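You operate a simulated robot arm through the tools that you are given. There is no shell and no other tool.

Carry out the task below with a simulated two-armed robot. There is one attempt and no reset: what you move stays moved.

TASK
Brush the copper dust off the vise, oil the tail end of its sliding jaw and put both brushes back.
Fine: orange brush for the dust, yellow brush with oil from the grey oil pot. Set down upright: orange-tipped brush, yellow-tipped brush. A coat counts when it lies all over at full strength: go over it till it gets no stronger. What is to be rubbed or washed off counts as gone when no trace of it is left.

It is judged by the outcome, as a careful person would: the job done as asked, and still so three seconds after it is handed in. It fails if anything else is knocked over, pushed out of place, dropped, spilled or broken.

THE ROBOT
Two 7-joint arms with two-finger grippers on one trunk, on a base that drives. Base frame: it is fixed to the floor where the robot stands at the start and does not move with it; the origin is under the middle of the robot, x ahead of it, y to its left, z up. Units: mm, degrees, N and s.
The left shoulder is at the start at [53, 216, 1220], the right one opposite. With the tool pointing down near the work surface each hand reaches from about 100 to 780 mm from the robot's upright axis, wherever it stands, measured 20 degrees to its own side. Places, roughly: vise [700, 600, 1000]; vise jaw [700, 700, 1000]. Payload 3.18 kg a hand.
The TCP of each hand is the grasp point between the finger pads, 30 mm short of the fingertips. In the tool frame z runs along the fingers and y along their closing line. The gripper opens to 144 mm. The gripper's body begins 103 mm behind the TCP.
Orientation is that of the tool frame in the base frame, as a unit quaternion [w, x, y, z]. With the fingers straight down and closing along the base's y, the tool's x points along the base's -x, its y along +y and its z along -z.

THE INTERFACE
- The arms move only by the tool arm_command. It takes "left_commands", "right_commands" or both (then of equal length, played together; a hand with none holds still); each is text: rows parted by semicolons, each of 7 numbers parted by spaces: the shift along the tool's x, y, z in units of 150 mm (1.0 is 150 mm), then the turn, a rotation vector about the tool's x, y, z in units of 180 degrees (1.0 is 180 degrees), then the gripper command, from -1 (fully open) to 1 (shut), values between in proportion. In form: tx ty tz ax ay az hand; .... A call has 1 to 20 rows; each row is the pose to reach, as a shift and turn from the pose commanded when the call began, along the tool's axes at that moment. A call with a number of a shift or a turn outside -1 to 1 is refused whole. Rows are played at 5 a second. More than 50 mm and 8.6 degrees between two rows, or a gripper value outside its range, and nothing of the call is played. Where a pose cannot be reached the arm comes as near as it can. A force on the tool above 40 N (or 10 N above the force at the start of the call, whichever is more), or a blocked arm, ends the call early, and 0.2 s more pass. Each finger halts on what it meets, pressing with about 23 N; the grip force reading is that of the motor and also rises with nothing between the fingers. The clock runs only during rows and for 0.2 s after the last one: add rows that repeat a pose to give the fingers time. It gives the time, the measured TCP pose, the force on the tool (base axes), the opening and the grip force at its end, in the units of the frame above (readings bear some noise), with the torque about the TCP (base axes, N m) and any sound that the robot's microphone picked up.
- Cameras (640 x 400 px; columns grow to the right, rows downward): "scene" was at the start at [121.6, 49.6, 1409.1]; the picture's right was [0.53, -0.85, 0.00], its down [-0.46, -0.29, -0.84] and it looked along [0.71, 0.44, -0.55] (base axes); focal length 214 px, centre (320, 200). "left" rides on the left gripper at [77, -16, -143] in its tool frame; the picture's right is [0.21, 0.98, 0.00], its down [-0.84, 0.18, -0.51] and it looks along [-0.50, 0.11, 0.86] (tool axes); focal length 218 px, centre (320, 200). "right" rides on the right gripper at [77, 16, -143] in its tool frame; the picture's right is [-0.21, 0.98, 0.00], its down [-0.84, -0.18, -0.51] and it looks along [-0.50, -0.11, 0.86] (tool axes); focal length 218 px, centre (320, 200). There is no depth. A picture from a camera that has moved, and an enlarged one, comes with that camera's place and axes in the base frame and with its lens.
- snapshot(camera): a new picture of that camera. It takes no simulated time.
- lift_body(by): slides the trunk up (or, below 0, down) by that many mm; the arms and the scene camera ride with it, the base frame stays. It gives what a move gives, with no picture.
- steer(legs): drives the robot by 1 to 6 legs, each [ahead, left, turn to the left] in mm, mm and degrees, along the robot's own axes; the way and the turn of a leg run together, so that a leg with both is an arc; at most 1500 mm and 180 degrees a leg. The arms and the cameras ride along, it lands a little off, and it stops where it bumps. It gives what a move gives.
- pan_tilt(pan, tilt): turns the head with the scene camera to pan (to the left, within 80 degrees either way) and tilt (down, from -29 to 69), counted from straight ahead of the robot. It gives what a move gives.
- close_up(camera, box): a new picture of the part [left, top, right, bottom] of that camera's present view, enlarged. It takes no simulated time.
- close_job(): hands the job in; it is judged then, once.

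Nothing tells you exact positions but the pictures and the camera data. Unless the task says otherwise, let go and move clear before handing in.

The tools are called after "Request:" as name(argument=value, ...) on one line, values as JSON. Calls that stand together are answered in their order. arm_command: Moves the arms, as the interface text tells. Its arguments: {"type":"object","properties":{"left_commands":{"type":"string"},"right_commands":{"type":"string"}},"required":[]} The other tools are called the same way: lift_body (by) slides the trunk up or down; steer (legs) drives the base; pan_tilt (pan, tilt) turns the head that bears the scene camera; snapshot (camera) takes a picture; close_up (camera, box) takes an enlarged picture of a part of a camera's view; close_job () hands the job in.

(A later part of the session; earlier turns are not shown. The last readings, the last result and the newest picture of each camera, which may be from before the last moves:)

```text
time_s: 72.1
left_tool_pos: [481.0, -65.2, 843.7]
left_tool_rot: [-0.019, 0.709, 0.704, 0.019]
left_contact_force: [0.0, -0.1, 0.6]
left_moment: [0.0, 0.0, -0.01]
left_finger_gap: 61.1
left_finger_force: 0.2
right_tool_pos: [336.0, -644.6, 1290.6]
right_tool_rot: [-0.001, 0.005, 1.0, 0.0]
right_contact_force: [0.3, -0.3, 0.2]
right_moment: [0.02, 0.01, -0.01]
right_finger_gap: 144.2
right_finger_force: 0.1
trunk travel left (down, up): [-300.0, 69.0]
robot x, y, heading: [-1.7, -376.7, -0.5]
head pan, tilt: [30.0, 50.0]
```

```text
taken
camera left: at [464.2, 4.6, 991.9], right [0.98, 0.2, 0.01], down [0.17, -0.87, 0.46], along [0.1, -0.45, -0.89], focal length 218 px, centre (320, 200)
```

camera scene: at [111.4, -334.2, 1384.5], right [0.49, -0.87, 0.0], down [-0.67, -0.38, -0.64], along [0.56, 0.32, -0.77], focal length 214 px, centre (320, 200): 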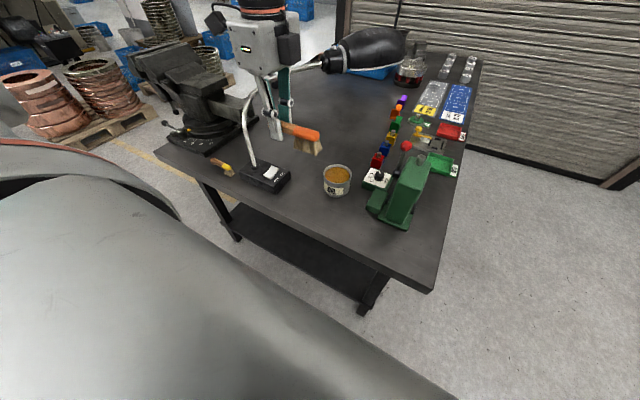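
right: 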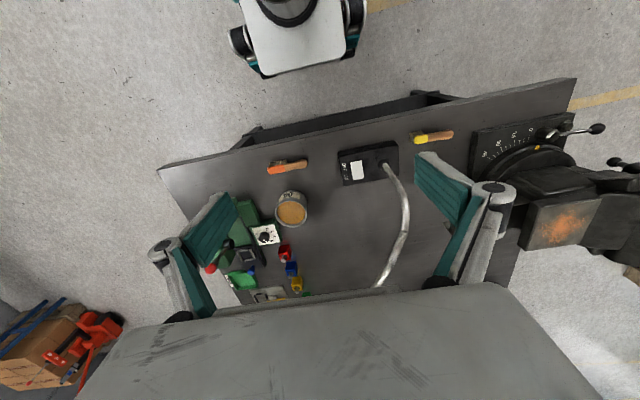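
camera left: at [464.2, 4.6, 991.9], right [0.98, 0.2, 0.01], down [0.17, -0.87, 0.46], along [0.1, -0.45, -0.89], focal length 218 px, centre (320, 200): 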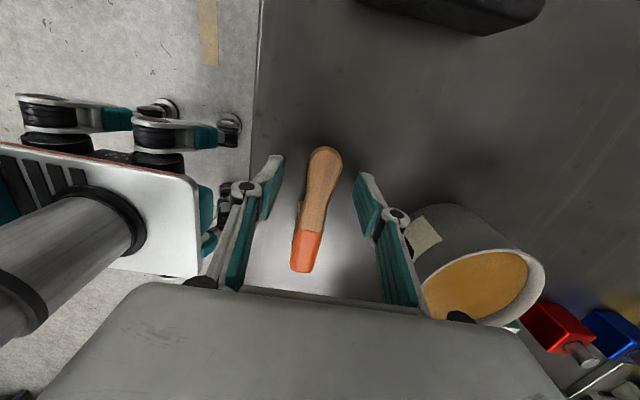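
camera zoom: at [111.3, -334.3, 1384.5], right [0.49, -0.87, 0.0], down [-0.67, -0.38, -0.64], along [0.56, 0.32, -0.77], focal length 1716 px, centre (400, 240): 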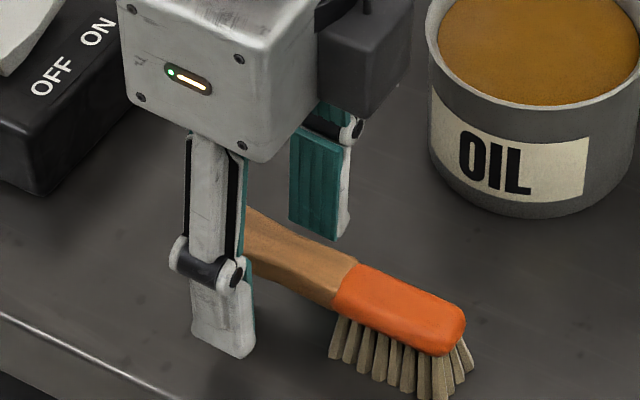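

The orange brush stands upright at its place. I'll raise the hand clear and undo the pitch.

Request:
arm_command(left_commands="0.005 0 -0.1 0 0 0 0.15; 0.015 0 -0.25 0 0 0 0.15; 0.025 0 -0.45 0 -0.005 0 0.15; 0.035 0 -0.65 0 -0.01 0 0.15; 0.045 0 -0.85 0 -0.017 0 0.15; 0.05 0 -1 0 -0.017 0 0.15")

Request:
close_up(camera="scene", box=[250, 150, 370, 220])

Request:
snapshot(camera="left")

```text
time_s: 73.5
left_tool_pos: [480.2, -64.9, 993.7]
left_tool_rot: [0.0, 0.709, 0.705, 0.0]
left_contact_force: [-0.3, -0.3, -0.1]
left_moment: [0.02, -0.01, 0.01]
left_finger_gap: 60.9
left_finger_force: 0.1
right_tool_pos: [337.0, -642.4, 1291.1]
right_tool_rot: [0.0, 0.006, 1.0, 0.001]
right_contact_force: [0.0, 0.1, 0.1]
right_moment: [-0.02, -0.01, 0.01]
right_finger_gap: 144.2
right_finger_force: 0.1
trunk travel left (down, up): [-300.0, 69.0]
robot x, y, heading: [-5.0, -375.3, -0.6]
head pan, tilt: [30.0, 50.0]
```

```text
5.33 times, centred on (310, 185) of scene
camera zoom: at [111.1, -334.5, 1384.5], right [0.49, -0.87, 0.0], down [-0.67, -0.38, -0.64], along [0.56, 0.32, -0.77], focal length 1144 px, centre (373, 280)
```

zoom: 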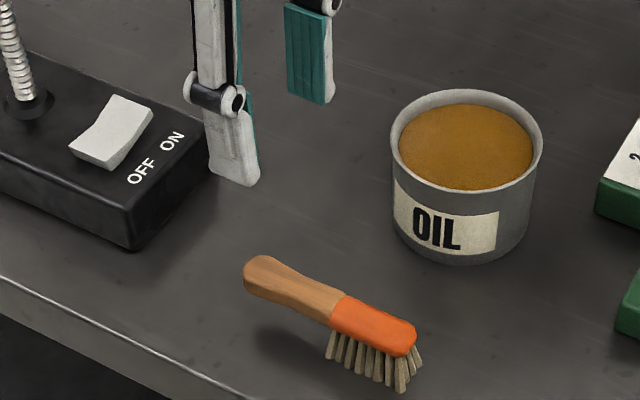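

```text
taken
camera left: at [464.1, 12.3, 1138.7], right [0.98, 0.2, 0.0], down [0.17, -0.84, 0.51], along [0.1, -0.5, -0.86], focal length 218 px, centre (320, 200)
```

left: 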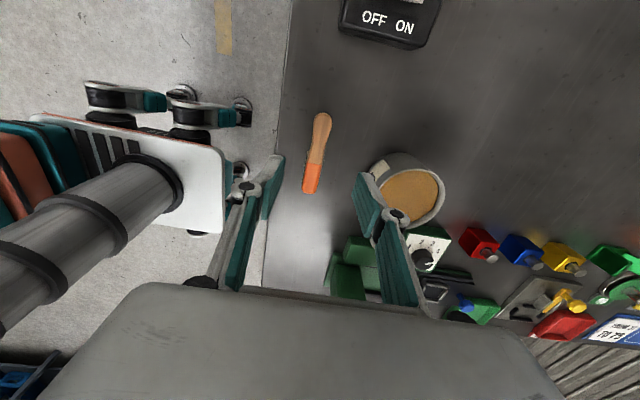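

The orange brush is back in place. Next: raise and pull the hand back, then strafe left to fetch the yellow brush.

Request:
arm_command(left_commands="0 -0.05 -0.15 0 0 0 0.15; 0 -0.12 -0.3 0 0 0 0.15; 0 -0.19 -0.45 0 0 0 0.15; 0 -0.26 -0.6 0 0 0 0.15; 0 -0.33 -0.75 0 0 0 0.15; 0 -0.4 -0.9 0 0 0 0.15; 0 -0.4 -1 0 0 0 0.15")

Request:
steer(legs=[[0, 420, 0.5]])

Request:
pan_tilt(pan=20, tilt=50)

Request:
snapshot(camera="scene")

Request:
snapshot(camera="left")

```text
time_s: 75.1
left_tool_pos: [419.2, -65.3, 1144.7]
left_tool_rot: [-0.001, 0.71, 0.705, 0.0]
left_contact_force: [0.7, 0.4, 0.3]
left_moment: [0.0, -0.01, -0.02]
left_finger_gap: 61.2
left_finger_force: 0.2
right_tool_pos: [336.7, -644.6, 1291.7]
right_tool_rot: [-0.001, 0.005, 1.0, 0.001]
right_contact_force: [-0.1, -0.5, -0.1]
right_moment: [-0.01, -0.01, 0.01]
right_finger_gap: 143.8
right_finger_force: 0.1
trunk travel left (down, up): [-300.0, 69.0]
robot x, y, heading: [-4.8, -374.6, -0.5]
head pan, tilt: [30.0, 50.0]
```

```text
time_s: 79.3
left_tool_pos: [418.6, 361.0, 1145.8]
left_tool_rot: [-0.001, 0.706, 0.708, 0.001]
left_contact_force: [0.3, -0.5, 0.1]
left_moment: [0.0, -0.01, 0.0]
left_finger_gap: 61.0
left_finger_force: 0.0
right_tool_pos: [338.9, -218.6, 1290.7]
right_tool_rot: [-0.001, 0.001, 1.0, 0.001]
right_contact_force: [0.9, 0.6, 1.5]
right_moment: [-0.04, -0.04, -0.01]
right_finger_gap: 143.9
right_finger_force: 0.2
trunk travel left (down, up): [-300.0, 69.0]
robot x, y, heading: [2.5, 48.8, 0.2]
head pan, tilt: [30.0, 50.0]
```

```text
time_s: 80.0
left_tool_pos: [418.8, 360.4, 1145.4]
left_tool_rot: [0.0, 0.707, 0.708, 0.001]
left_contact_force: [-0.4, -0.8, -0.4]
left_moment: [0.0, 0.02, 0.03]
left_finger_gap: 61.2
left_finger_force: 0.0
right_tool_pos: [339.1, -216.8, 1291.3]
right_tool_rot: [0.0, 0.001, 1.0, 0.001]
right_contact_force: [-0.3, 0.7, -0.2]
right_moment: [-0.01, -0.02, 0.0]
right_finger_gap: 144.1
right_finger_force: 0.0
trunk travel left (down, up): [-300.0, 69.0]
robot x, y, heading: [-1.0, 50.3, 0.1]
head pan, tilt: [20.0, 50.0]
```

```text
taken
camera scene: at [118.0, 77.3, 1384.5], right [0.34, -0.94, 0.0], down [-0.72, -0.26, -0.64], along [0.6, 0.22, -0.77], focal length 214 px, centre (320, 200)
```

scene: 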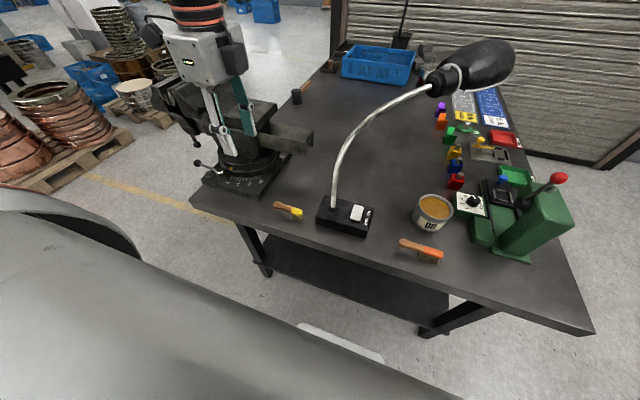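

```text
taken
camera left: at [401.1, 438.5, 1288.6], right [0.98, 0.21, 0.0], down [0.18, -0.84, 0.51], along [0.11, -0.49, -0.86], focal length 218 px, centre (320, 200)
```

left: 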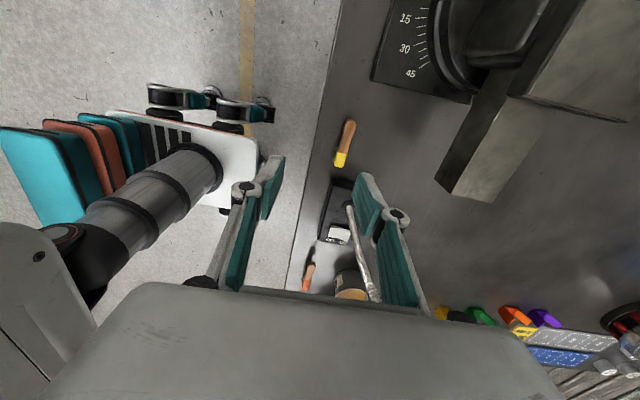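

The yellow brush butt is near [478, 370]. I'll move over its handle and descend partway.

Request:
arm_command(left_commands="-0.05 0.13 0.05 0 0 0 0.15; -0.1 0.27 0.15 0 0 0 0.15; -0.1 0.4 0.3 0 0 0 0.15; -0.1 0.4 0.5 0 0 0 0.15; -0.1 0.4 0.7 0 0 0 0.15; -0.1 0.4 0.87 0 0 0 0.15; -0.1 0.4 0.967 0 0 0 0.15")

Request:
snapshot(camera="left")

Request:
close_up(camera="left", box=[270, 100, 370, 162])

Request:
close_up(camera="scene", box=[240, 150, 340, 230])

```text
time_s: 81.6
left_tool_pos: [477.7, 346.0, 1000.2]
left_tool_rot: [-0.001, 0.706, 0.708, 0.0]
left_contact_force: [-0.4, 0.5, -0.1]
left_moment: [-0.01, 0.02, 0.01]
left_finger_gap: 61.2
left_finger_force: 0.0
right_tool_pos: [340.6, -218.5, 1290.3]
right_tool_rot: [0.0, 0.001, 1.0, 0.001]
right_contact_force: [0.8, -0.4, -0.2]
right_moment: [0.04, 0.0, 0.0]
right_finger_gap: 144.0
right_finger_force: 0.1
trunk travel left (down, up): [-300.0, 69.0]
robot x, y, heading: [-0.8, 51.4, 0.1]
head pan, tilt: [20.0, 50.0]
```

```text
taken
camera left: at [461.1, 424.3, 1142.6], right [0.98, 0.21, 0.0], down [0.18, -0.84, 0.51], along [0.11, -0.49, -0.86], focal length 218 px, centre (320, 200)
```

left: 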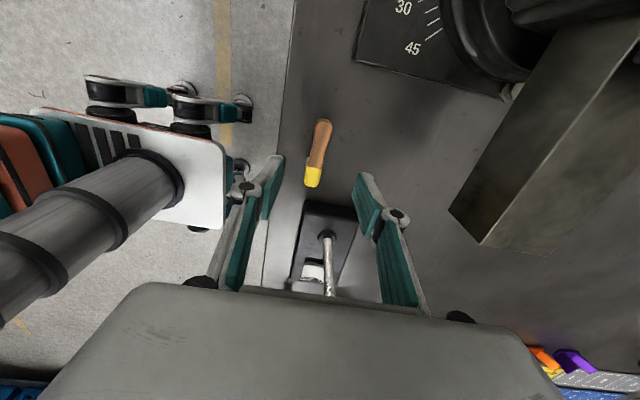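

```text
6.40 times, centred on (320, 131) of left
camera zoom: at [461.1, 424.3, 1142.6], right [0.98, 0.21, 0.0], down [0.18, -0.84, 0.51], along [0.11, -0.49, -0.86], focal length 1397 px, centre (320, 642)
```

zoom: 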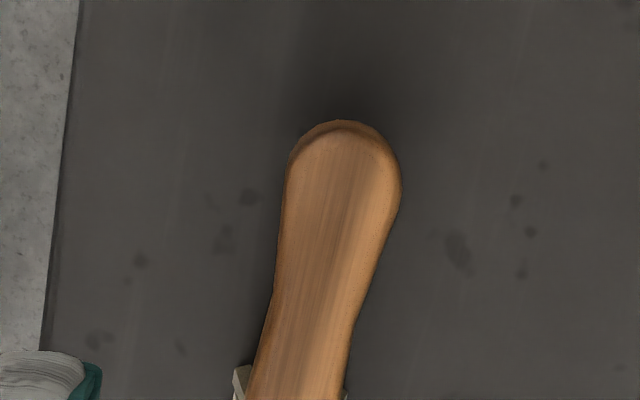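

```text
5.00 times, centred on (290, 190) of scene
camera zoom: at [118.3, 77.3, 1384.4], right [0.34, -0.94, 0.0], down [-0.72, -0.26, -0.64], along [0.6, 0.22, -0.77], focal length 1072 px, centre (470, 250)
```

zoom: 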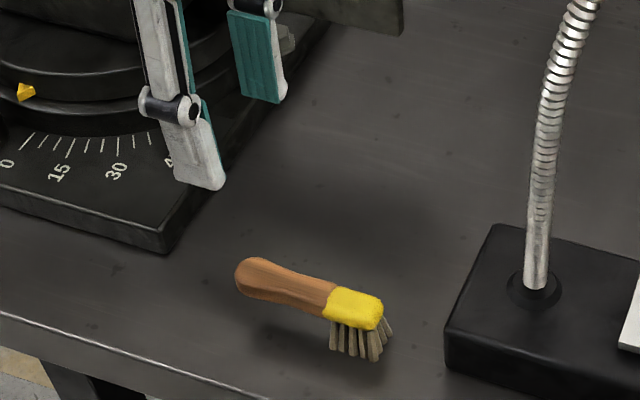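

Aligned to within ~2 mm. I'll descend to the grasp height for the yellow brush.

Request:
arm_command(left_commands="0 0.01 0.2 0 0 0 0.15; 0 0.01 0.4 0 0 0 0.15; 0 0.01 0.6 0 0 0 0.15; 0 0.01 0.75 0 0 0 0.15; 0 0.01 0.87 0 0 0 0.15; 0 0.01 0.95 0 0 0 0.15; 0 0.01 1 0 0 0 0.15; 0 0.01 1 0 0 0 0.15")

Request:
close_up(camera="left", box=[240, 130, 400, 290])

Request:
close_up(camera="scene", box=[240, 150, 340, 230])

```text
time_s: 83.4
left_tool_pos: [479.8, 346.7, 850.4]
left_tool_rot: [-0.001, 0.706, 0.708, 0.001]
left_contact_force: [-1.1, -0.1, -0.1]
left_moment: [-0.01, 0.02, -0.01]
left_finger_gap: 61.2
left_finger_force: 0.0
right_tool_pos: [339.6, -218.5, 1291.6]
right_tool_rot: [-0.001, 0.001, 1.0, 0.001]
right_contact_force: [0.8, 1.2, -0.7]
right_moment: [-0.02, -0.02, -0.04]
right_finger_gap: 143.8
right_finger_force: 0.0
trunk travel left (down, up): [-300.0, 69.0]
robot x, y, heading: [-0.8, 43.8, 0.1]
head pan, tilt: [20.0, 50.0]
```

```text
2.50 times, centred on (320, 210) of left
camera zoom: at [462.7, 424.0, 993.1], right [0.98, 0.21, 0.0], down [0.18, -0.84, 0.51], along [0.11, -0.49, -0.86], focal length 546 px, centre (320, 175)
```

zoom: 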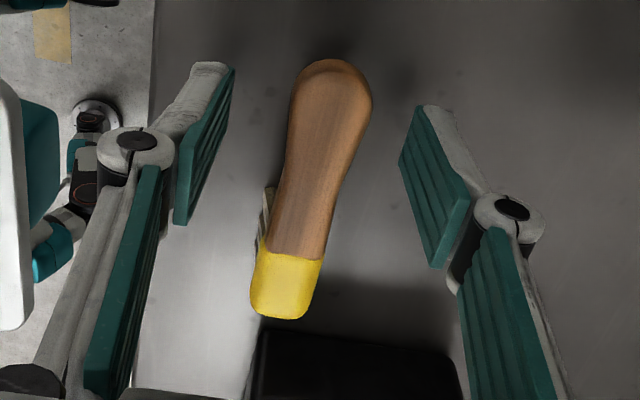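

```text
5.00 times, centred on (290, 190) of scene
camera zoom: at [117.9, 77.2, 1384.5], right [0.34, -0.94, 0.0], down [-0.72, -0.26, -0.64], along [0.6, 0.22, -0.77], focal length 1072 px, centre (470, 250)
```

zoom: 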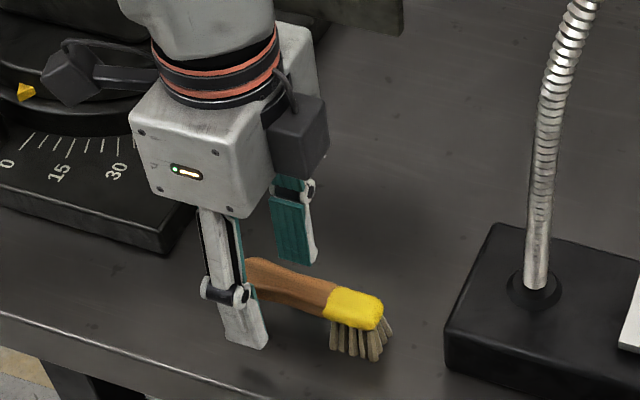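

The fingers straddle the handle; closing now.

Request:
arm_command(left_commands="0 0 0 0 0 0 0.5; 0 0 0 0 0 0 0.7; 0 0 0 0 0 0 1; 0 0 0 0 0 0 1; 0 0 0 0 0 0 1")

Request:
close_up(camera="left", box=[240, 130, 400, 290])

Request:
close_up(camera="scene", box=[240, 150, 340, 230])

```text
time_s: 84.6
left_tool_pos: [480.6, 345.8, 849.6]
left_tool_rot: [0.0, 0.706, 0.708, 0.001]
left_contact_force: [-0.1, 0.8, -0.7]
left_moment: [0.03, 0.01, -0.01]
left_finger_gap: 23.5
left_finger_force: 23.0
right_tool_pos: [339.6, -217.8, 1291.4]
right_tool_rot: [-0.001, 0.0, 1.0, 0.001]
right_contact_force: [0.0, -0.4, 0.0]
right_moment: [-0.02, 0.0, -0.01]
right_finger_gap: 144.2
right_finger_force: 0.2
trunk travel left (down, up): [-300.0, 69.0]
robot x, y, heading: [2.9, 51.2, -0.1]
head pan, tilt: [20.0, 50.0]
```

```text
2.50 times, centred on (320, 210) of left
camera zoom: at [462.7, 424.1, 993.2], right [0.98, 0.21, 0.0], down [0.18, -0.84, 0.51], along [0.11, -0.49, -0.86], focal length 546 px, centre (320, 175)
```

zoom: 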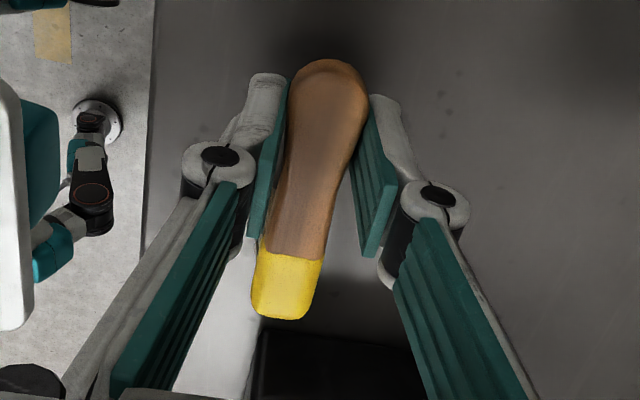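

```text
5.00 times, centred on (290, 190) of scene
camera zoom: at [118.1, 77.3, 1384.5], right [0.34, -0.94, 0.0], down [-0.72, -0.26, -0.64], along [0.6, 0.22, -0.77], focal length 1072 px, centre (470, 250)
```

zoom: 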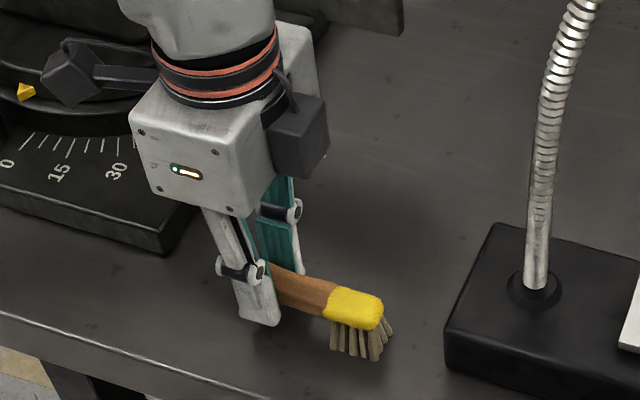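

The yellow brush is gripped firmly. I'll lift it, pull back, and rotate the hand so the head points forward (+x).

Request:
arm_command(left_commands="0 0 -0.05 0 0 0 1; 0 0 -0.15 0 0 0 1; 0 0 -0.3 0 0 0 1; 0 0 -0.45 0 0 0 1; 0 0 -0.6 0 0 0 1; 0 0 -0.75 0 0 0 1; 0 0 -0.9 0 0 0 1; 0 0 -1 0 0 0 1")

Request:
arm_command(left_commands="0 0 -0.15 0 0 0 1; 0.05 -0.07 -0.3 0 0 0 1; 0.1 -0.14 -0.45 0 0 0 1; 0.2 -0.21 -0.6 0 0 0 1; 0.3 -0.28 -0.75 0 0 0 1; 0.35 -0.35 -0.9 0 0 0 1; 0.4 -0.4 -1 0 0 0 1")

Request:
arm_command(left_commands="0.08 0 0 0 0 -0.0417 1; 0.16 0 0 0 0 -0.0833 1; 0.24 0 0 0 0 -0.125 1; 0.32 0 0 0 0 -0.1667 1; 0.4 0 0 0 0 -0.2083 1; 0.48 0 0 0 0 -0.25 1; 0.56 0 0 0 0 -0.2917 1; 0.64 0 0 0 0 -0.3333 1; 0.72 0 0 0 0 -0.375 1; 0.8 0 0 0 0 -0.4167 1; 0.88 0 0 0 0 -0.4583 1; 0.93 0 0 0 0 -0.5 1")

```text
time_s: 86.4
left_tool_pos: [479.1, 346.5, 999.5]
left_tool_rot: [0.0, 0.707, 0.708, 0.001]
left_contact_force: [0.6, -0.2, -0.4]
left_moment: [0.06, 0.01, -0.03]
left_finger_gap: 23.7
left_finger_force: 22.9
right_tool_pos: [340.4, -218.5, 1291.5]
right_tool_rot: [-0.001, 0.001, 1.0, 0.001]
right_contact_force: [-0.7, 0.1, 0.9]
right_moment: [0.03, 0.02, -0.01]
right_finger_gap: 144.2
right_finger_force: 0.0
trunk travel left (down, up): [-300.0, 69.0]
robot x, y, heading: [-2.6, 48.8, 0.1]
head pan, tilt: [20.0, 50.0]
```

```text
time_s: 88.0
left_tool_pos: [418.1, 405.9, 1150.1]
left_tool_rot: [0.0, 0.706, 0.708, 0.0]
left_contact_force: [0.6, -0.7, -1.5]
left_moment: [0.07, -0.03, 0.0]
left_finger_gap: 23.7
left_finger_force: 22.9
right_tool_pos: [339.1, -218.5, 1291.8]
right_tool_rot: [-0.001, 0.001, 1.0, 0.0]
right_contact_force: [-0.4, 0.7, 0.4]
right_moment: [-0.01, -0.01, -0.02]
right_finger_gap: 144.0
right_finger_force: 0.0
trunk travel left (down, up): [-300.0, 69.0]
robot x, y, heading: [0.8, 48.2, 0.1]
head pan, tilt: [20.0, 50.0]
```

```text
time_s: 90.6
left_tool_pos: [418.4, 545.6, 1150.6]
left_tool_rot: [0.0, -0.002, 1.0, 0.002]
left_contact_force: [-0.3, 0.5, -1.7]
left_moment: [0.01, 0.05, 0.01]
left_finger_gap: 23.7
left_finger_force: 22.9
right_tool_pos: [340.6, -217.4, 1292.8]
right_tool_rot: [-0.001, 0.001, 1.0, 0.001]
right_contact_force: [0.1, 0.5, -0.3]
right_moment: [-0.04, -0.01, -0.01]
right_finger_gap: 144.0
right_finger_force: 0.0
trunk travel left (down, up): [-300.0, 69.0]
robot x, y, heading: [-1.6, 50.3, -0.2]
head pan, tilt: [20.0, 50.0]
```

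Now strafe right to bring the hand in line with the oil pot at y≈-119.

Request:
steer(legs=[[0, -665, 0]])

Request:
pan_tilt(pan=38, tilt=45)

Request:
snapshot(camera="scene")

Request:
snapshot(camera="left")

```text
time_s: 96.9
left_tool_pos: [419.5, -115.6, 1151.1]
left_tool_rot: [0.0, -0.001, 1.0, 0.001]
left_contact_force: [0.4, 0.5, -0.1]
left_moment: [-0.01, 0.06, 0.02]
left_finger_gap: 23.5
left_finger_force: 23.8
right_tool_pos: [339.0, -878.3, 1291.1]
right_tool_rot: [0.0, 0.001, 1.0, 0.0]
right_contact_force: [0.5, -0.1, -0.3]
right_moment: [-0.01, 0.01, -0.02]
right_finger_gap: 143.5
right_finger_force: 0.0
trunk travel left (down, up): [-300.0, 69.0]
robot x, y, heading: [-0.3, -613.7, 0.1]
head pan, tilt: [20.0, 50.0]
```

```text
time_s: 97.7
left_tool_pos: [418.6, -114.9, 1150.4]
left_tool_rot: [0.001, -0.001, 1.0, 0.001]
left_contact_force: [-0.5, -0.8, -1.9]
left_moment: [0.05, 0.03, -0.01]
left_finger_gap: 23.2
left_finger_force: 22.6
right_tool_pos: [340.2, -878.4, 1292.0]
right_tool_rot: [-0.002, 0.001, 1.0, 0.001]
right_contact_force: [0.3, 0.3, -0.1]
right_moment: [-0.02, 0.0, -0.02]
right_finger_gap: 144.1
right_finger_force: 0.0
trunk travel left (down, up): [-300.0, 69.0]
robot x, y, heading: [-1.6, -617.0, -0.1]
head pan, tilt: [38.0, 45.0]
```

```text
taken
camera scene: at [110.4, -559.2, 1391.4], right [0.62, -0.79, 0.0], down [-0.56, -0.44, -0.71], along [0.56, 0.43, -0.71], focal length 214 px, centre (320, 200)
```

scene: 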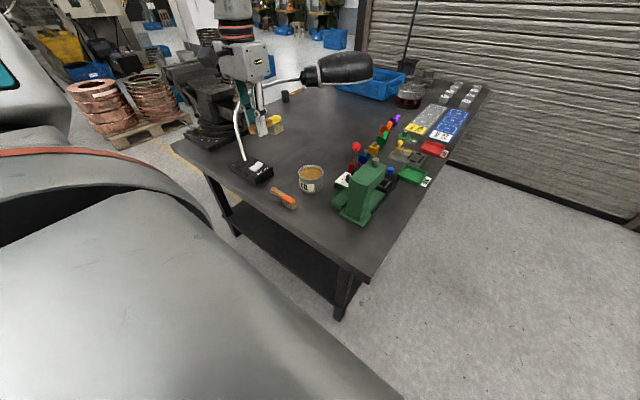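

```text
taken
camera left: at [343.0, -130.2, 1293.6], right [-0.21, 0.98, 0.0], down [0.84, 0.18, 0.51], along [0.5, 0.11, -0.86], focal length 218 px, centre (320, 200)
```

left: 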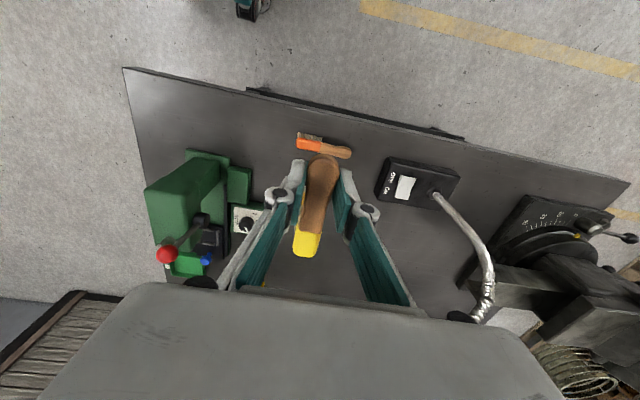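

Request:
close_up(camera="scene", box=[240, 110, 400, 210])

Request:
close_up(camera="left", box=[240, 130, 400, 290])

```text
4.00 times, centred on (320, 160) of scene
camera zoom: at [110.4, -559.2, 1391.4], right [0.62, -0.79, 0.0], down [-0.56, -0.44, -0.71], along [0.56, 0.43, -0.71], focal length 858 px, centre (320, 360)
```

zoom: 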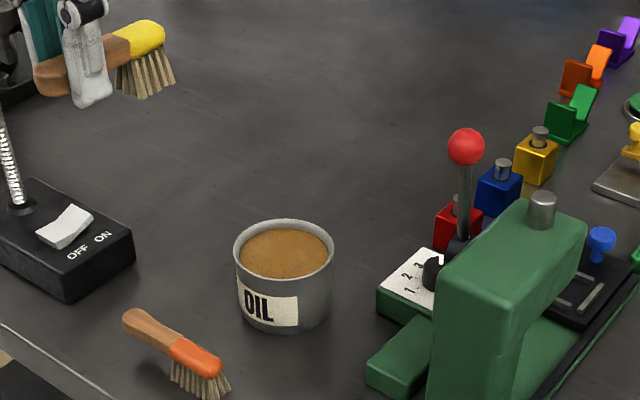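

```text
2.50 times, centred on (320, 210) of left
camera zoom: at [343.0, -130.2, 1293.6], right [-0.21, 0.98, 0.0], down [0.84, 0.18, 0.51], along [0.5, 0.11, -0.86], focal length 546 px, centre (320, 175)
```

zoom: 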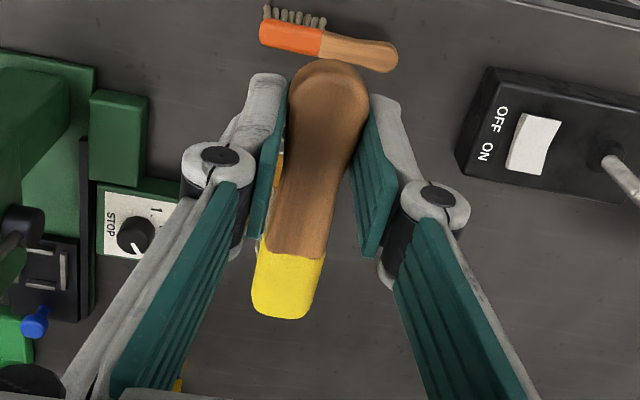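

The pot's rim centre is about [622, -117, 867], with oil near z≈858. I'll move the yellow brush head over the pot and go down to z≈1000 first.

Request:
arm_command(left_commands="-0.15 0 0.05 0 0 0 1; -0.3 0 0.1 0 0 0 1; -0.45 0 0.2 0 0 0 1; -0.6 0 0.35 0 0 0 1; -0.75 -0.01 0.5 0 0 0 1; -0.893 -0.013 0.65 0 0 0 1; -0.893 -0.013 0.8 0 0 0 1; -0.893 -0.013 0.93 0 0 0 1; -0.893 -0.013 1 0 0 0 1")

Request:
snapshot(camera="left")

Request:
close_up(camera="scene", box=[240, 90, 400, 210])

```text
time_s: 99.7
left_tool_pos: [554.2, -116.2, 999.1]
left_tool_rot: [0.001, -0.002, 1.0, 0.001]
left_contact_force: [-1.1, 0.3, -0.8]
left_moment: [0.02, 0.03, -0.02]
left_finger_gap: 23.5
left_finger_force: 22.6
right_tool_pos: [340.5, -878.9, 1291.2]
right_tool_rot: [-0.001, 0.001, 1.0, 0.001]
right_contact_force: [0.6, 0.0, 1.0]
right_moment: [0.03, 0.02, 0.03]
right_finger_gap: 143.6
right_finger_force: 0.1
trunk travel left (down, up): [-300.0, 69.0]
robot x, y, heading: [0.0, -613.3, -0.2]
head pan, tilt: [38.0, 45.0]
```

```text
taken
camera left: at [477.7, -131.2, 1143.9], right [-0.21, 0.98, 0.0], down [0.84, 0.18, 0.51], along [0.5, 0.11, -0.86], focal length 218 px, centre (320, 200)
```

left: 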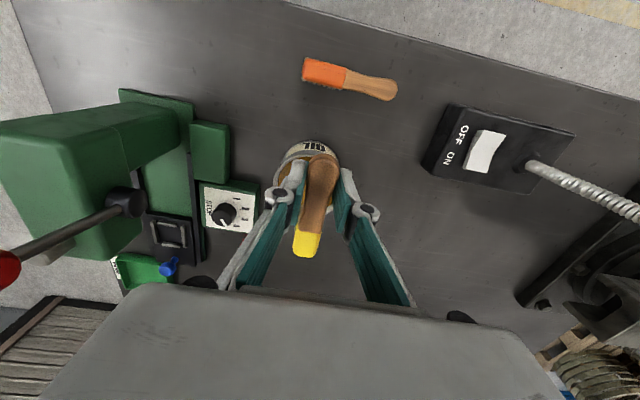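

```text
3.33 times, centred on (320, 150) of scene
camera zoom: at [110.3, -559.1, 1391.4], right [0.62, -0.79, 0.0], down [-0.56, -0.44, -0.71], along [0.56, 0.44, -0.71], focal length 715 px, centre (320, 367)
```

zoom: 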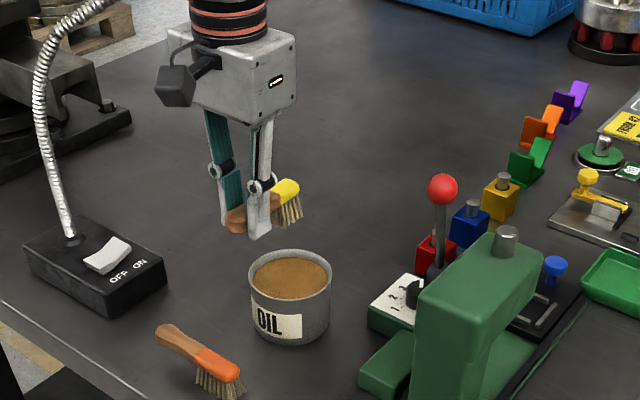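

Request:
arm_command(left_commands="0 0 0.15 0 0 0 1; 0 0 0.3 0 0 0 1; 0 0 0.42 0 0 0 1; 0 0 0.48 0 0 0 1; 0 0 0.48 0 0 0 1")

Request:
close_up(camera="left", box=[240, 130, 400, 290])

Request:
close_up(camera="scene", box=[270, 120, 350, 200])

```text
time_s: 100.9
left_tool_pos: [553.7, -115.3, 926.9]
left_tool_rot: [0.0, -0.001, 1.0, 0.001]
left_contact_force: [-0.1, -0.1, -1.6]
left_moment: [0.01, 0.01, -0.01]
left_finger_gap: 23.7
left_finger_force: 23.0
right_tool_pos: [339.5, -877.9, 1292.8]
right_tool_rot: [0.0, 0.001, 1.0, 0.001]
right_contact_force: [-0.1, -0.9, -0.6]
right_moment: [-0.01, 0.03, 0.0]
right_finger_gap: 144.0
right_finger_force: 0.0
trunk travel left (down, up): [-300.0, 69.0]
robot x, y, heading: [-1.3, -611.8, -0.0]
head pan, tilt: [38.0, 45.0]
```

```text
2.50 times, centred on (320, 210) of left
camera zoom: at [477.2, -131.4, 1071.4], right [-0.21, 0.98, 0.0], down [0.84, 0.18, 0.51], along [0.5, 0.11, -0.86], focal length 546 px, centre (320, 175)
```

zoom: 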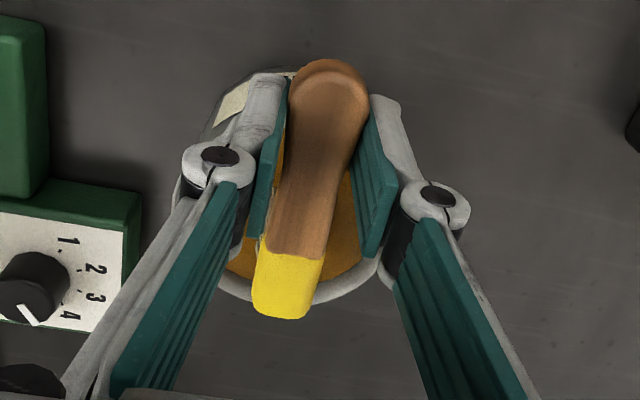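

```text
5.00 times, centred on (310, 160) of scene
camera zoom: at [110.3, -559.2, 1391.4], right [0.62, -0.79, 0.0], down [-0.56, -0.44, -0.71], along [0.56, 0.44, -0.71], focal length 1072 px, centre (370, 400)
```

zoom: 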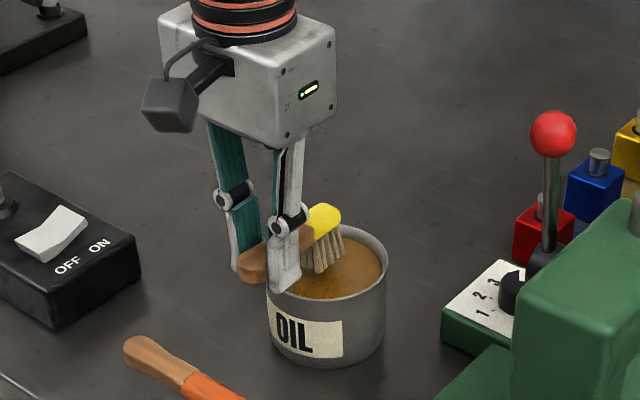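

The head is well centred over the pot. I'll dip the bristles slowly, about 12 mm into the oil.

Request:
arm_command(left_commands="0 0 0.05 0 0 0 1; 0 0 0.1 0 0 0 1; 0 0 0.15 0 0 0 1; 0 0 0.193 0 0 0 1; 0 0 0.193 0 0 0 1; 0 0 0.193 0 0 0 1")

Request:
close_up(camera="scene", box=[270, 120, 350, 200])

Request:
close_up(camera="left", box=[240, 130, 400, 290])

```text
time_s: 102.3
left_tool_pos: [552.9, -116.9, 900.4]
left_tool_rot: [0.002, 0.0, 1.0, 0.001]
left_contact_force: [-1.9, 0.9, 9.2]
left_moment: [0.0, -0.34, 0.04]
left_finger_gap: 23.1
left_finger_force: 22.9
right_tool_pos: [340.2, -879.3, 1291.7]
right_tool_rot: [0.0, 0.001, 1.0, 0.001]
right_contact_force: [0.6, -0.2, 0.2]
right_moment: [0.03, 0.02, 0.03]
right_finger_gap: 143.8
right_finger_force: 0.1
trunk travel left (down, up): [-300.0, 69.0]
robot x, y, heading: [1.0, -615.8, -0.1]
head pan, tilt: [38.0, 45.0]
```

```text
5.00 times, centred on (310, 160) of scene
camera zoom: at [109.4, -559.8, 1391.5], right [0.62, -0.79, 0.0], down [-0.56, -0.44, -0.71], along [0.56, 0.44, -0.71], focal length 1072 px, centre (370, 400)
```

zoom: 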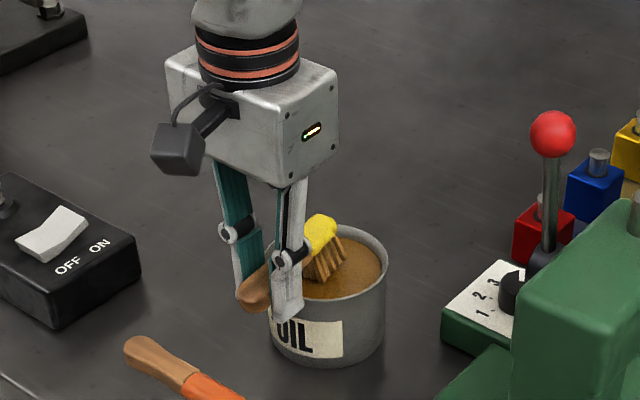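

```text
2.50 times, centred on (320, 210) of left
camera zoom: at [476.7, -132.6, 1043.5], right [-0.21, 0.98, 0.0], down [0.84, 0.18, 0.51], along [0.5, 0.11, -0.86], focal length 546 px, centre (320, 175)
```

zoom: 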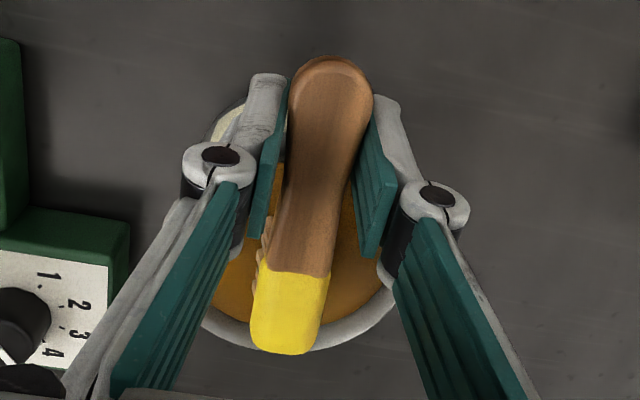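

The oil surface resisted like a solid and the brush pitched head-up in the grip; the bristles have turned oily. I'll raise the brush and inspect it.

Request:
arm_command(left_commands="0 0 -0.04 0 0 0 1; 0 0 -0.1 0 0 0 1; 0 0 -0.18 0 0 0 1; 0 0 -0.3 0 0 0 1; 0 0 -0.45 0 0 0 1; 0 0 -0.6 0 0 0 1; 0 0 -0.7 0 0 0 1")

Request:
close_up(camera="scene", box=[260, 90, 360, 190])

Request:
close_up(camera="left", box=[240, 130, 400, 290])

```text
time_s: 103.9
left_tool_pos: [553.7, -116.3, 1005.5]
left_tool_rot: [0.0, -0.001, 1.0, 0.0]
left_contact_force: [-0.6, -0.7, -0.5]
left_moment: [-0.02, 0.04, 0.01]
left_finger_gap: 23.1
left_finger_force: 23.4
right_tool_pos: [340.0, -878.5, 1291.3]
right_tool_rot: [-0.001, 0.001, 1.0, 0.001]
right_contact_force: [0.6, 0.1, -0.9]
right_moment: [0.03, 0.02, 0.03]
right_finger_gap: 144.2
right_finger_force: 0.0
trunk travel left (down, up): [-300.0, 69.0]
robot x, y, heading: [1.6, -606.7, -0.0]
head pan, tilt: [38.0, 45.0]
```

```text
4.00 times, centred on (310, 140) of scene
camera zoom: at [110.2, -559.3, 1391.4], right [0.62, -0.79, 0.0], down [-0.56, -0.44, -0.71], along [0.56, 0.44, -0.71], focal length 858 px, centre (360, 440)
```

zoom: 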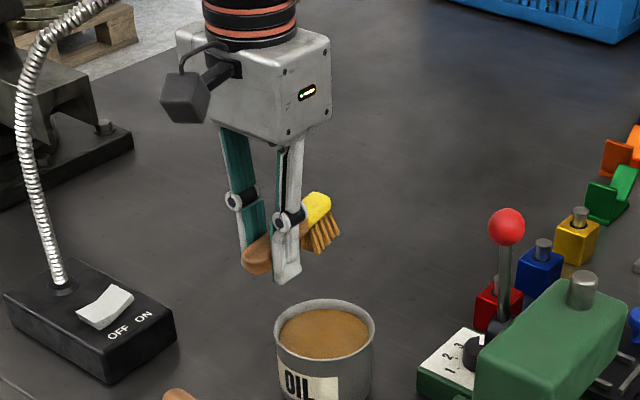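

```text
2.50 times, centred on (320, 210) of left
camera zoom: at [476.8, -132.2, 1148.1], right [-0.21, 0.98, 0.0], down [0.84, 0.18, 0.51], along [0.5, 0.11, -0.86], focal length 546 px, centre (320, 175)
```

zoom: 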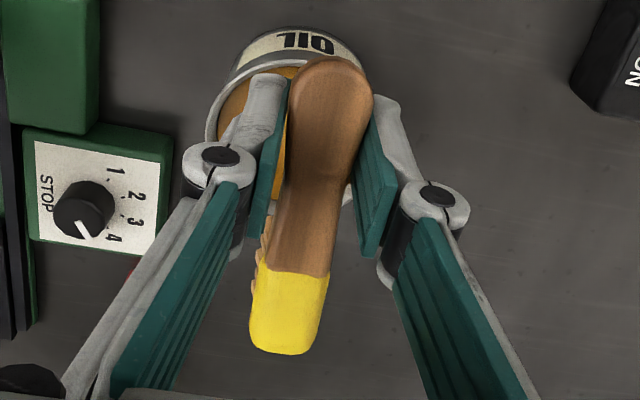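

The bristles are loaded with oil. I'll raise, pull back, and strafe left to the vise tail.

Request:
arm_command(left_commands="0.05 0 -0.15 0 0 0 1; 0.15 0 -0.3 0 0 0 1; 0.3 0 -0.45 0 0 0 1; 0.45 0 -0.6 0 0 0 1; 0.6 0 -0.75 0 0 0 1; 0.75 0 -0.9 0 0 0 1; 0.9 0 -0.97 0 0 0 1")

Request:
steer(legs=[[0, 520, 0]])

Request:
pan_tilt(pan=45, tilt=38)

Request:
snapshot(camera="scene")

Request:
snapshot(camera="left")

```text
time_s: 105.5
left_tool_pos: [417.0, -117.4, 1150.3]
left_tool_rot: [0.0, 0.0, 1.0, 0.001]
left_contact_force: [0.8, -0.9, -1.0]
left_moment: [0.01, -0.02, -0.01]
left_finger_gap: 23.5
left_finger_force: 22.7
right_tool_pos: [338.6, -878.0, 1291.3]
right_tool_rot: [0.001, 0.001, 1.0, 0.001]
right_contact_force: [0.1, 0.5, 0.3]
right_moment: [0.03, -0.04, -0.02]
right_finger_gap: 144.0
right_finger_force: 0.0
trunk travel left (down, up): [-300.0, 69.0]
robot x, y, heading: [0.7, -610.8, -0.0]
head pan, tilt: [38.0, 45.0]
```

```text
time_s: 110.6
left_tool_pos: [416.6, 408.0, 1150.5]
left_tool_rot: [0.0, -0.001, 1.0, 0.001]
left_contact_force: [-0.1, -0.4, -0.9]
left_moment: [-0.02, 0.07, -0.02]
left_finger_gap: 23.0
left_finger_force: 23.0
right_tool_pos: [340.4, -352.3, 1292.4]
right_tool_rot: [0.0, 0.0, 1.0, 0.001]
right_contact_force: [0.7, -0.3, -0.8]
right_moment: [-0.03, 0.0, 0.0]
right_finger_gap: 143.8
right_finger_force: 0.0
trunk travel left (down, up): [-300.0, 69.0]
robot x, y, heading: [-0.3, -87.5, 0.0]
head pan, tilt: [38.0, 45.0]
```

```text
time_s: 111.3
left_tool_pos: [417.7, 407.9, 1151.0]
left_tool_rot: [0.0, -0.001, 1.0, 0.001]
left_contact_force: [0.0, 0.4, -1.7]
left_moment: [0.0, 0.05, 0.02]
left_finger_gap: 23.2
left_finger_force: 23.2
right_tool_pos: [340.1, -352.9, 1292.0]
right_tool_rot: [-0.001, 0.001, 1.0, 0.001]
right_contact_force: [1.1, 0.0, -1.0]
right_moment: [0.0, -0.02, -0.03]
right_finger_gap: 144.2
right_finger_force: 0.0
trunk travel left (down, up): [-300.0, 69.0]
robot x, y, heading: [-0.2, -86.1, 0.2]
head pan, tilt: [45.0, 38.0]
```

```text
taken
camera scene: at [106.8, -23.3, 1401.6], right [0.71, -0.71, 0.0], down [-0.44, -0.44, -0.79], along [0.56, 0.56, -0.62], focal length 214 px, centre (320, 200)
```

scene: 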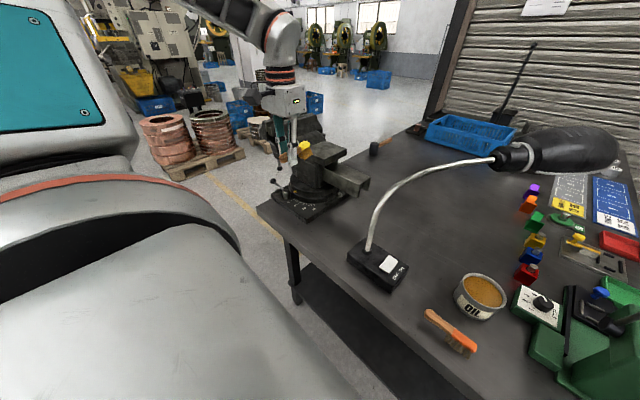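

```text
taken
camera left: at [340.2, 393.1, 1293.4], right [-0.21, 0.98, 0.0], down [0.84, 0.18, 0.51], along [0.5, 0.11, -0.86], focal length 218 px, centre (320, 200)
```

left: 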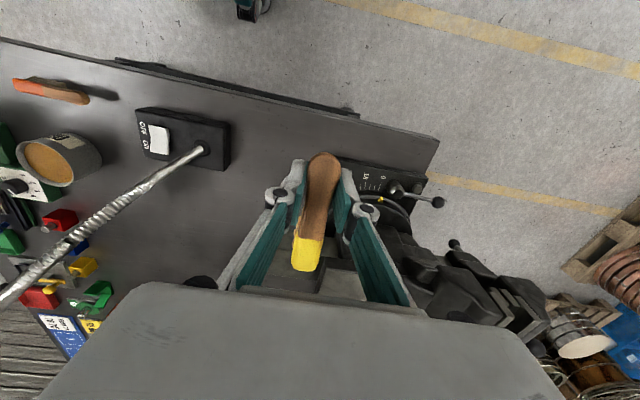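

Request:
close_up(camera="scene", box=[270, 120, 390, 220])

Request:
close_up(camera="scene", box=[300, 140, 380, 200])

```text
4.00 times, centred on (330, 170) of scene
camera zoom: at [106.8, -23.3, 1401.6], right [0.71, -0.71, 0.0], down [-0.44, -0.44, -0.79], along [0.56, 0.56, -0.62], focal length 858 px, centre (280, 320)
```

zoom: 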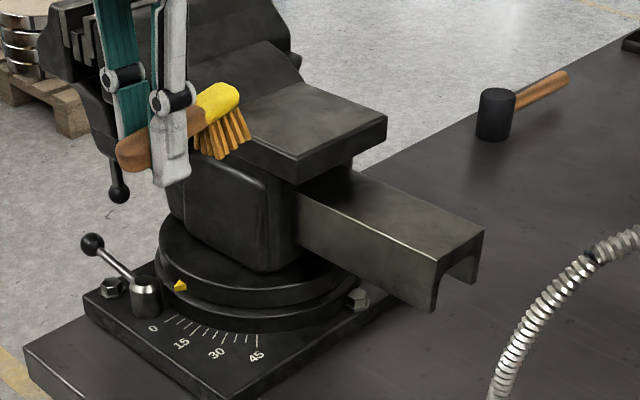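

```text
6.67 times, centred on (340, 170) of scene
camera zoom: at [106.8, -23.3, 1401.6], right [0.71, -0.71, 0.0], down [-0.44, -0.44, -0.79], along [0.56, 0.56, -0.62], focal length 1430 px, centre (187, 400)
```

zoom: 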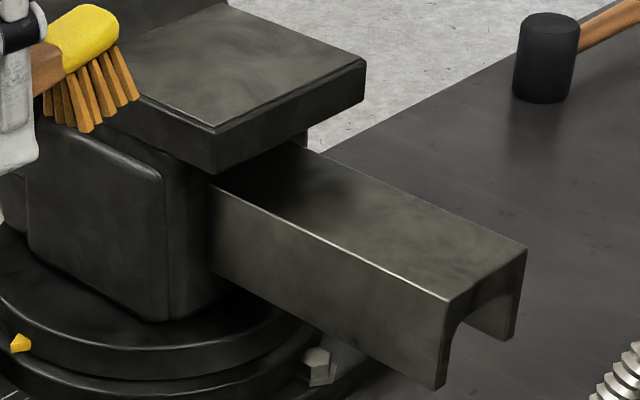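

I have a good view of the tail: its top is about x 656–738, y 328–455, z≈968. I'll pitch the hand 13° to level the brush and move it forward above the tail.

Request:
arm_command(left_commands="-0.1 0 0 0 0.01 0 1; -0.2 0 0 0 0.02 0 1; -0.3 0 0 0 0.03 0 1; -0.4 0 0 0 0.04 0 1; -0.5 -0.02 0 0 0.05 0 1; -0.6 -0.04 0 0 0.06 0 1; -0.7 -0.06 0 0 0.07 0 1; -0.8 -0.08 0 0 0.072 0 1; -0.9 -0.087 0 0 0.072 0 1; -1 -0.087 0 0 0.072 0 1")

Request:
close_up(camera="scene", box=[270, 100, 390, 200])

Request:
snapshot(camera="left")

```text
time_s: 113.5
left_tool_pos: [567.5, 395.0, 1149.6]
left_tool_rot: [-0.112, -0.001, 0.994, 0.001]
left_contact_force: [0.2, 0.1, -1.0]
left_moment: [0.02, 0.01, 0.0]
left_finger_gap: 23.3
left_finger_force: 23.1
right_tool_pos: [340.1, -353.6, 1291.6]
right_tool_rot: [-0.002, 0.001, 1.0, 0.001]
right_contact_force: [-0.2, -0.1, -0.1]
right_moment: [0.01, 0.01, 0.01]
right_finger_gap: 144.1
right_finger_force: 0.1
trunk travel left (down, up): [-300.0, 69.0]
robot x, y, heading: [-0.5, -82.8, 0.1]
head pan, tilt: [45.0, 38.0]
```

```text
4.00 times, centred on (330, 150) of scene
camera zoom: at [107.3, -23.2, 1401.5], right [0.71, -0.71, 0.0], down [-0.44, -0.44, -0.79], along [0.56, 0.56, -0.62], focal length 858 px, centre (280, 400)
```

zoom: 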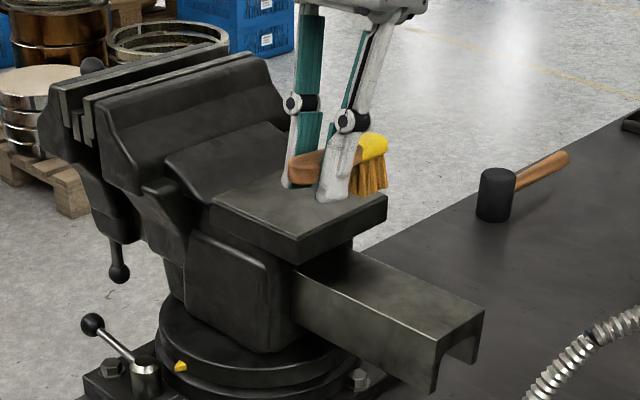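

```text
taken
camera left: at [524.8, 380.6, 1306.9], right [-0.21, 0.98, 0.05], down [0.93, 0.18, 0.31], along [0.29, 0.11, -0.95], focal length 218 px, centre (320, 200)
```

left: 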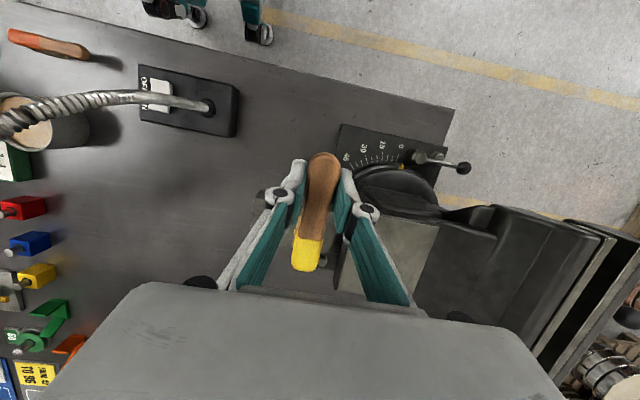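

Reach is good and the brush looks level. I'll go down to about 30 mm above the tail.

Request:
arm_command(left_commands="-0.14 -0.02 0.05 0 0 0 1; -0.28 -0.04 0.15 0 0 0 1; -0.42 -0.067 0.3 0 0 0 1; -0.552 -0.067 0.45 0 0 0 1; -0.552 -0.067 0.558 0 0 0 1; -0.552 -0.067 0.558 0 0 0 1")

Request:
close_up(camera="scene", box=[290, 120, 390, 200])

Request:
snapshot(camera="left")

```text
time_s: 114.9
left_tool_pos: [629.6, 385.9, 1049.6]
left_tool_rot: [-0.112, -0.001, 0.994, 0.0]
left_contact_force: [-1.2, -0.4, -0.7]
left_moment: [-0.01, 0.03, -0.01]
left_finger_gap: 23.2
left_finger_force: 23.2
right_tool_pos: [340.5, -352.3, 1291.2]
right_tool_rot: [-0.001, 0.0, 1.0, 0.001]
right_contact_force: [0.2, -0.6, -0.6]
right_moment: [0.0, 0.03, -0.02]
right_finger_gap: 144.1
right_finger_force: 0.0
trunk travel left (down, up): [-300.0, 69.0]
robot x, y, heading: [-3.4, -90.3, 0.1]
head pan, tilt: [45.0, 38.0]
```

```text
5.00 times, centred on (340, 160) of scene
camera zoom: at [107.2, -23.2, 1401.6], right [0.71, -0.71, 0.0], down [-0.43, -0.44, -0.79], along [0.56, 0.56, -0.62], focal length 1072 px, centre (220, 400)
```

zoom: 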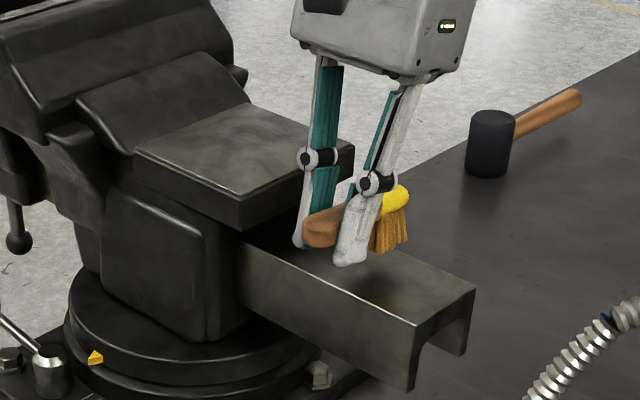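

```text
taken
camera left: at [586.5, 371.3, 1206.1], right [-0.21, 0.98, 0.05], down [0.93, 0.18, 0.31], along [0.29, 0.11, -0.95], focal length 218 px, centre (320, 200)
```

left: 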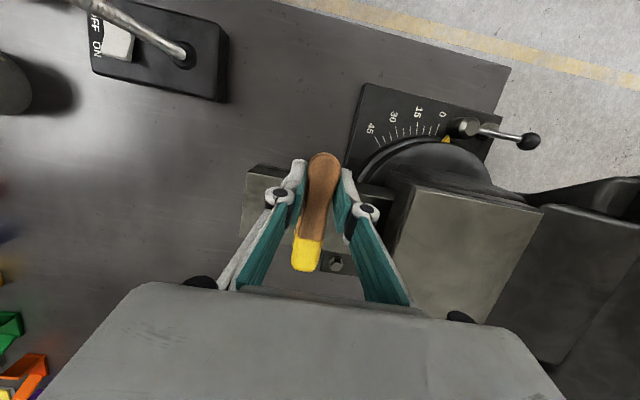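

Request:
arm_command(left_commands="-0.011 0 0.048 0 0 0 1; -0.022 0 0.095 0 0 0 1; -0.033 0 0.143 0 0 0 1; -0.036 0 0.156 0 0 0 1; -0.036 0 0.156 0 0 0 1")

Request:
close_up(camera="scene", box=[300, 130, 380, 190])

```text
time_s: 116.1
left_tool_pos: [626.7, 384.9, 1026.6]
left_tool_rot: [-0.112, -0.001, 0.994, 0.001]
left_contact_force: [-1.3, 1.5, 9.0]
left_moment: [-0.01, -0.32, 0.08]
left_finger_gap: 23.0
left_finger_force: 22.9
right_tool_pos: [339.7, -353.4, 1292.3]
right_tool_rot: [0.0, 0.0, 1.0, 0.0]
right_contact_force: [-0.7, -0.3, 0.1]
right_moment: [0.0, 0.0, 0.0]
right_finger_gap: 143.7
right_finger_force: 0.0
trunk travel left (down, up): [-300.0, 69.0]
robot x, y, heading: [-2.0, -88.4, 0.3]
head pan, tilt: [45.0, 38.0]
```

```text
6.67 times, centred on (340, 160) of scene
camera zoom: at [105.7, -23.9, 1401.8], right [0.71, -0.71, 0.0], down [-0.43, -0.44, -0.79], along [0.56, 0.56, -0.61], focal length 1430 px, centre (187, 467)
```

zoom: 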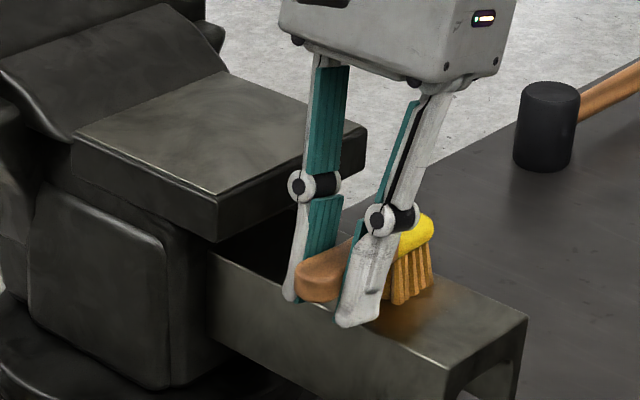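

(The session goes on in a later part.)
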